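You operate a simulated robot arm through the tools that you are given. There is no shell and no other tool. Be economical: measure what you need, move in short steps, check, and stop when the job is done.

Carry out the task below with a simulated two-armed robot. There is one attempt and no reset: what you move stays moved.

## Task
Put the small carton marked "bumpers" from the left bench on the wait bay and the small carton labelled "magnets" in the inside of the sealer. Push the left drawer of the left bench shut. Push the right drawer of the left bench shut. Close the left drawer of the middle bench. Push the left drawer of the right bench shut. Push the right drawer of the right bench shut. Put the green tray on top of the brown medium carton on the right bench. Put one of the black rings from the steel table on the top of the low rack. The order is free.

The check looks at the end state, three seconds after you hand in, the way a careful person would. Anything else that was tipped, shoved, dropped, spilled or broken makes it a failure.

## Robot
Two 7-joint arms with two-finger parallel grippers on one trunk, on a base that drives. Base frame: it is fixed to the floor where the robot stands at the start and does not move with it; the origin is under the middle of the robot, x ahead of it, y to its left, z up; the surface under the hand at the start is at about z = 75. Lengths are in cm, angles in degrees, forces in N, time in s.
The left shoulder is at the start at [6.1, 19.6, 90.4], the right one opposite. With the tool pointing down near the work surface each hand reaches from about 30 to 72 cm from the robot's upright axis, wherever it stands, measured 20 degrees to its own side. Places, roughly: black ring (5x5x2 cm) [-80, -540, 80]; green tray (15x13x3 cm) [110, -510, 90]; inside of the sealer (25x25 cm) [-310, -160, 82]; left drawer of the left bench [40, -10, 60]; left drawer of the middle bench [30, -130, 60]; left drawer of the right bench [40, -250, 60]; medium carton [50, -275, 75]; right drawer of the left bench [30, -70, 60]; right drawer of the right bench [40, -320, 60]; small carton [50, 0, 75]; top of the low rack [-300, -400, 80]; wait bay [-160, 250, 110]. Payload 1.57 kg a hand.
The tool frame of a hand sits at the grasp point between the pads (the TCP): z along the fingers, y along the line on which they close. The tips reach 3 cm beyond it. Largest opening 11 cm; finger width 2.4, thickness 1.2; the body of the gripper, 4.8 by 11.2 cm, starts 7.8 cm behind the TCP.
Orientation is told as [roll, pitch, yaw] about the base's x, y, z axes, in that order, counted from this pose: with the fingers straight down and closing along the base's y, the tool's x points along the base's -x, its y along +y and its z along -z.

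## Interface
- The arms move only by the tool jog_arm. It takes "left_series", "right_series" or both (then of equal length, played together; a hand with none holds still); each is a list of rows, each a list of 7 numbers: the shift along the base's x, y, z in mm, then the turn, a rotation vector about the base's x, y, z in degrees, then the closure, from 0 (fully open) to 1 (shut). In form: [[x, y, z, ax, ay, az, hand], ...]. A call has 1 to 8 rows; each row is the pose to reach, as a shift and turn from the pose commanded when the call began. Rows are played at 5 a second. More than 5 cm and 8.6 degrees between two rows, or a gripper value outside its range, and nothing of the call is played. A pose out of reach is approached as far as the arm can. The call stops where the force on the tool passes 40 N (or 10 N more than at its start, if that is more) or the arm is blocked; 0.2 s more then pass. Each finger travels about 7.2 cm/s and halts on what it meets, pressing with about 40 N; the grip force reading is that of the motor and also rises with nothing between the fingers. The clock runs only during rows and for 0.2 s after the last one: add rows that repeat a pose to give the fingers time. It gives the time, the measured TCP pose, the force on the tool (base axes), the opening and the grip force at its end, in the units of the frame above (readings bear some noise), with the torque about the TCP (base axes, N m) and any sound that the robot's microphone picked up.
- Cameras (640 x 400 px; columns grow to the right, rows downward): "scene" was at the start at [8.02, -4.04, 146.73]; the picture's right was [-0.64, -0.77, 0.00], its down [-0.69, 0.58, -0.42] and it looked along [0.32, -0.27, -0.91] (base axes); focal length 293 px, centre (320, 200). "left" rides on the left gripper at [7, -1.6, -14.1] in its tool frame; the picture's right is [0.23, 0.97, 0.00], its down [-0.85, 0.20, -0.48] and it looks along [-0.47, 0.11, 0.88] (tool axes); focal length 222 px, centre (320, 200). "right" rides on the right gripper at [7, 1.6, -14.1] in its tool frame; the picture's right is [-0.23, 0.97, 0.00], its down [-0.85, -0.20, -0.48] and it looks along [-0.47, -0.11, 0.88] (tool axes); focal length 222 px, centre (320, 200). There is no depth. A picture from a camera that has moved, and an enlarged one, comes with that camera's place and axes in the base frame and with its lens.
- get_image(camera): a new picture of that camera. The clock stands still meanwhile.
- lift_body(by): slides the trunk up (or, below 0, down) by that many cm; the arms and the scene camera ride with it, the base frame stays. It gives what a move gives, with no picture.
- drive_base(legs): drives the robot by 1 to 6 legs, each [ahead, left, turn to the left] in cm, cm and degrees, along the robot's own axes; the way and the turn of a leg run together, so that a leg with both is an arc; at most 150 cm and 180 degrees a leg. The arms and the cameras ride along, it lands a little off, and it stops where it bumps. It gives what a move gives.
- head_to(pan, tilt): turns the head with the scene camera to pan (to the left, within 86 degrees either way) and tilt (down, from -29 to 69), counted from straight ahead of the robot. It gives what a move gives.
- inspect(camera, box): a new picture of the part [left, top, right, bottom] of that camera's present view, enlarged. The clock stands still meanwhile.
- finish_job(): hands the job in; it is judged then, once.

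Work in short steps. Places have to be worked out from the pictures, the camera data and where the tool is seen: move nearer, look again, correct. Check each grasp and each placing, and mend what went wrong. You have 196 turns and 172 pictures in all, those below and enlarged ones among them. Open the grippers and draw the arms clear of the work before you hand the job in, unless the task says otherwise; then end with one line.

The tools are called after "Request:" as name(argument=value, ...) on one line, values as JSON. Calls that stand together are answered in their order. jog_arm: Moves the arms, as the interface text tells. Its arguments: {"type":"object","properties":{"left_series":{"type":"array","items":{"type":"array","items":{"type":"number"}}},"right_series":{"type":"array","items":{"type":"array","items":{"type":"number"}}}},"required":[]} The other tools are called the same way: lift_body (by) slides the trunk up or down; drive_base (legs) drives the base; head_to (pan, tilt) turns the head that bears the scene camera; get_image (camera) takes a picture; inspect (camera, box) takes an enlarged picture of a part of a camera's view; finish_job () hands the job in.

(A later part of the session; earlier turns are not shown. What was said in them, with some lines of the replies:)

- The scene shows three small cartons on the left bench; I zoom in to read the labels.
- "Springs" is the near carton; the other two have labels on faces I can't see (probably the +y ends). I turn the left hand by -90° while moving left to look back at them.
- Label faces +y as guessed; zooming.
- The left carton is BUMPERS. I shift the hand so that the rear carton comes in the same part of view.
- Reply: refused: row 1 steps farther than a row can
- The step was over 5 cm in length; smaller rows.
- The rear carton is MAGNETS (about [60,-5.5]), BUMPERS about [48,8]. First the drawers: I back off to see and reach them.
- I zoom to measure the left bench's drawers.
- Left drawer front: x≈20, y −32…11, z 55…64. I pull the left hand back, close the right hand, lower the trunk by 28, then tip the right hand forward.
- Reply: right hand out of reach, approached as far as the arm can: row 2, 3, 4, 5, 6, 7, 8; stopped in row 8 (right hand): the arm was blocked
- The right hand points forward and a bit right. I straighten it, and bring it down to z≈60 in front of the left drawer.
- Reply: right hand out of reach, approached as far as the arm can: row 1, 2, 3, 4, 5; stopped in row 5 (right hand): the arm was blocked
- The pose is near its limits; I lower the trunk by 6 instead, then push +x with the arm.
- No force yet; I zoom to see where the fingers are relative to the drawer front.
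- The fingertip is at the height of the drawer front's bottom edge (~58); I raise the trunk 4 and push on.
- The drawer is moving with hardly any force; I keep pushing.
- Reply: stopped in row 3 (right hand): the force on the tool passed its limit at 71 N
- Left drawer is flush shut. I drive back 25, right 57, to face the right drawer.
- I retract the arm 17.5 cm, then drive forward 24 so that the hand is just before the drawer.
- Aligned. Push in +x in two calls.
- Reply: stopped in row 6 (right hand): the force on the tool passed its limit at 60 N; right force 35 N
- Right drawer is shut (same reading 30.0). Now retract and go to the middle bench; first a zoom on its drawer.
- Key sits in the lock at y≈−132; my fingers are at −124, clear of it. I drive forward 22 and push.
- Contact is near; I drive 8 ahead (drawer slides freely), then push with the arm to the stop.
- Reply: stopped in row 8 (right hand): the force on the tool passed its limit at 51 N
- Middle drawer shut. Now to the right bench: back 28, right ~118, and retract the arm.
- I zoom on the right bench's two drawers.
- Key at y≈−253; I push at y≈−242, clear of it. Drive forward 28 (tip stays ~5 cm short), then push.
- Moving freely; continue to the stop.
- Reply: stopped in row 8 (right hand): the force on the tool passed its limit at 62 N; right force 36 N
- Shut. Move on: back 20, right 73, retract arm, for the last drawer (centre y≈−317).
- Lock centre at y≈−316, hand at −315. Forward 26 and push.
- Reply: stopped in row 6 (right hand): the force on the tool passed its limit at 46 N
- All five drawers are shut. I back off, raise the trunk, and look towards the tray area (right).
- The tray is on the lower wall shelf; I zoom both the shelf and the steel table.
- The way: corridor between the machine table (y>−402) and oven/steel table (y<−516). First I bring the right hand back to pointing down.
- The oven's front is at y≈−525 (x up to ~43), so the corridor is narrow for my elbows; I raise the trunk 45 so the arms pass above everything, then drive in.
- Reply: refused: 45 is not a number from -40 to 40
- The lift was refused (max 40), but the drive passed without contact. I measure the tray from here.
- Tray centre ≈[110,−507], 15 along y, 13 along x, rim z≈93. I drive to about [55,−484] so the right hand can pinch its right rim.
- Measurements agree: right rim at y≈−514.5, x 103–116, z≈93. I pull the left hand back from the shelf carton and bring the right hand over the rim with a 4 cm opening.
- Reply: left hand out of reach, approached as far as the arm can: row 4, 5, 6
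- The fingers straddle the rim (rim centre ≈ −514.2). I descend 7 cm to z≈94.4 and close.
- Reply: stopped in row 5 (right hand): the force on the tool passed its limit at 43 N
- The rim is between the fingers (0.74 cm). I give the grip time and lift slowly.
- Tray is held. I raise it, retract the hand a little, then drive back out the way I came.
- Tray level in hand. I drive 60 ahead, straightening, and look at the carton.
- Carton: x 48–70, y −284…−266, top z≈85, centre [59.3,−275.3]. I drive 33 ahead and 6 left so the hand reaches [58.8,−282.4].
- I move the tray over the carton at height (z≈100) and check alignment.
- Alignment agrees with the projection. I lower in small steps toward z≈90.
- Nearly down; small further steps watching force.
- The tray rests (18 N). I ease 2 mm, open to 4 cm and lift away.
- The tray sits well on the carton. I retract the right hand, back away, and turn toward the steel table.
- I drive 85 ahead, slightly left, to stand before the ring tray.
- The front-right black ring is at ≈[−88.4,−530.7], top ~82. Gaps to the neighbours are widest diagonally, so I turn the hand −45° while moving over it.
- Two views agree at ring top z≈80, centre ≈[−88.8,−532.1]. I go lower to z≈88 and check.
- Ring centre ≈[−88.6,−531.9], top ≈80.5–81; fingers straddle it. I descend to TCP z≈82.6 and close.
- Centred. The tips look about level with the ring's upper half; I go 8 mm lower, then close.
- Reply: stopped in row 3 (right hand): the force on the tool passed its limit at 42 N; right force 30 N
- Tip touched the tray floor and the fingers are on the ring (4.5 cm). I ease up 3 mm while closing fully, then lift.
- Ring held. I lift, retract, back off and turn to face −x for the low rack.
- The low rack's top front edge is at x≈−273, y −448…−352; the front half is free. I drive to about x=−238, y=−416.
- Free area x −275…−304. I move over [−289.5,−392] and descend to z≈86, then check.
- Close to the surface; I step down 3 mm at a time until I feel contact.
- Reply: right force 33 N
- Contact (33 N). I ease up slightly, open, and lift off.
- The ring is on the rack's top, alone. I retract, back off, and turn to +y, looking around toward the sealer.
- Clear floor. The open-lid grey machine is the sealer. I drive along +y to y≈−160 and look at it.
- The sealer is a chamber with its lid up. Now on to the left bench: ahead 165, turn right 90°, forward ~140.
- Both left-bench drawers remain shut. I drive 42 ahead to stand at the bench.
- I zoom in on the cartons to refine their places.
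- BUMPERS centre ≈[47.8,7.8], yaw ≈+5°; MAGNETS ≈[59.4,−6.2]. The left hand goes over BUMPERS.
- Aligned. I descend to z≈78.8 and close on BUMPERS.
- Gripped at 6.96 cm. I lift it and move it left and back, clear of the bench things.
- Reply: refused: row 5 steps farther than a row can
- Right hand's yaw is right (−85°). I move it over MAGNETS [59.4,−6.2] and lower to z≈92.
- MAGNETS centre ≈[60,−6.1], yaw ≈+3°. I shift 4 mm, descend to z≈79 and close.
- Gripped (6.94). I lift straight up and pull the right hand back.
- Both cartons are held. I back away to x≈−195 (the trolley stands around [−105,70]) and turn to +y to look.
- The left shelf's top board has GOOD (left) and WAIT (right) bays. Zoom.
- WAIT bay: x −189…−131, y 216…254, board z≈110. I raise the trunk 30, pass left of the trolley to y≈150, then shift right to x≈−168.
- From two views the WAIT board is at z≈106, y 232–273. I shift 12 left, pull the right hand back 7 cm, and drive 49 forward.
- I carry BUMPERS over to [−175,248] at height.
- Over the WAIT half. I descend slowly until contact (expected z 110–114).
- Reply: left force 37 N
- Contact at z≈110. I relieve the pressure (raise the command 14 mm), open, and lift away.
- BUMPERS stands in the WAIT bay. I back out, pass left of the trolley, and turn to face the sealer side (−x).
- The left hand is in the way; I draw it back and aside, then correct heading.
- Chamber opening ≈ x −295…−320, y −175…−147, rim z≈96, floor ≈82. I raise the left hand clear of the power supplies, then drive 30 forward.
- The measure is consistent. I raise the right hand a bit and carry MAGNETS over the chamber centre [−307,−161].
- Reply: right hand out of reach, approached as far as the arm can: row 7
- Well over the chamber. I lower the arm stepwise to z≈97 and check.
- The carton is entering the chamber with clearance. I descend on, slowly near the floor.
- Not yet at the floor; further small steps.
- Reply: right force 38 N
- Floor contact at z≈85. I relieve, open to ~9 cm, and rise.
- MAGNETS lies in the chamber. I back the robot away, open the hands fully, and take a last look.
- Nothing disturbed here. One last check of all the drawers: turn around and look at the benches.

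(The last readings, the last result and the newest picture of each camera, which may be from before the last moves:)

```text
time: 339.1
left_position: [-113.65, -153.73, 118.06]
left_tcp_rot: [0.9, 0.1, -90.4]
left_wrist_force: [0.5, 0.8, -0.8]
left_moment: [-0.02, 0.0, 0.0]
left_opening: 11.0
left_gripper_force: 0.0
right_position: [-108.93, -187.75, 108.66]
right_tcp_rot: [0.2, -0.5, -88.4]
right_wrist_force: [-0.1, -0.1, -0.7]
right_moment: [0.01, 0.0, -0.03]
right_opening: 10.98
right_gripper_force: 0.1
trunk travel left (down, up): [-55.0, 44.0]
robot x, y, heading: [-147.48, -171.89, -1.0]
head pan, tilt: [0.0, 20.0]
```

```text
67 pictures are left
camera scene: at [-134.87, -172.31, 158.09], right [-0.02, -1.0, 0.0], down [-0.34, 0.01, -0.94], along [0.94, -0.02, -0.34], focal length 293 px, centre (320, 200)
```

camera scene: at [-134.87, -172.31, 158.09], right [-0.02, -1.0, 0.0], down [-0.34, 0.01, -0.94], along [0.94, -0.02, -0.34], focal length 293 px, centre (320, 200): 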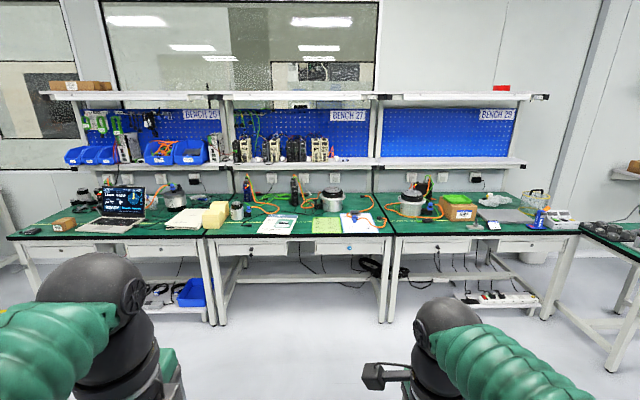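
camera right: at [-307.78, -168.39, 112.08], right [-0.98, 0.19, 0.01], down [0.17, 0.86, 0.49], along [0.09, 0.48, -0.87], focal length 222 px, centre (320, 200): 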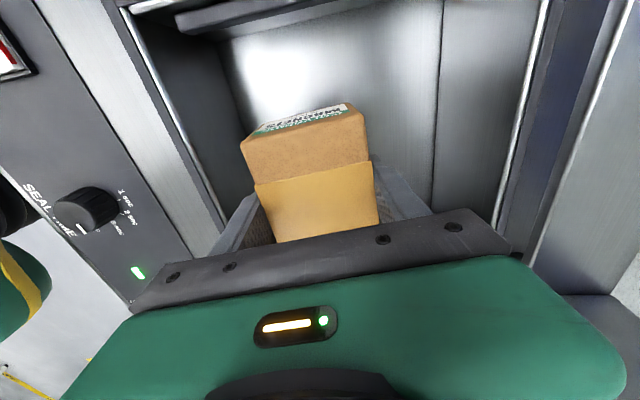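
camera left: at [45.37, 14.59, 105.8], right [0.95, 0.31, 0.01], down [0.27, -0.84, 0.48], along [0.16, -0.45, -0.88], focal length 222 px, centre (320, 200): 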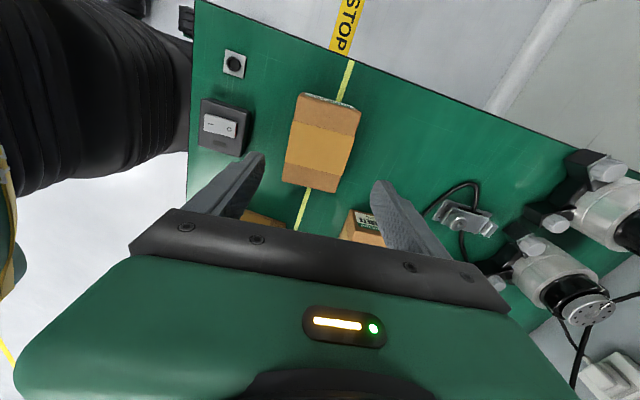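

All drawers are flush, and the tray sits on the carton. I hand in.

Request:
finish_job()

```text
The job is handed in.
```

The job is handed in: all five drawers are shut, the green tray is on the brown carton, one black ring is on top of the low rack, "bumpers" is in the wait bay and "magnets" is inside the sealer. I saw each item in its place in a picture, and nothing appeared to be disturbed.
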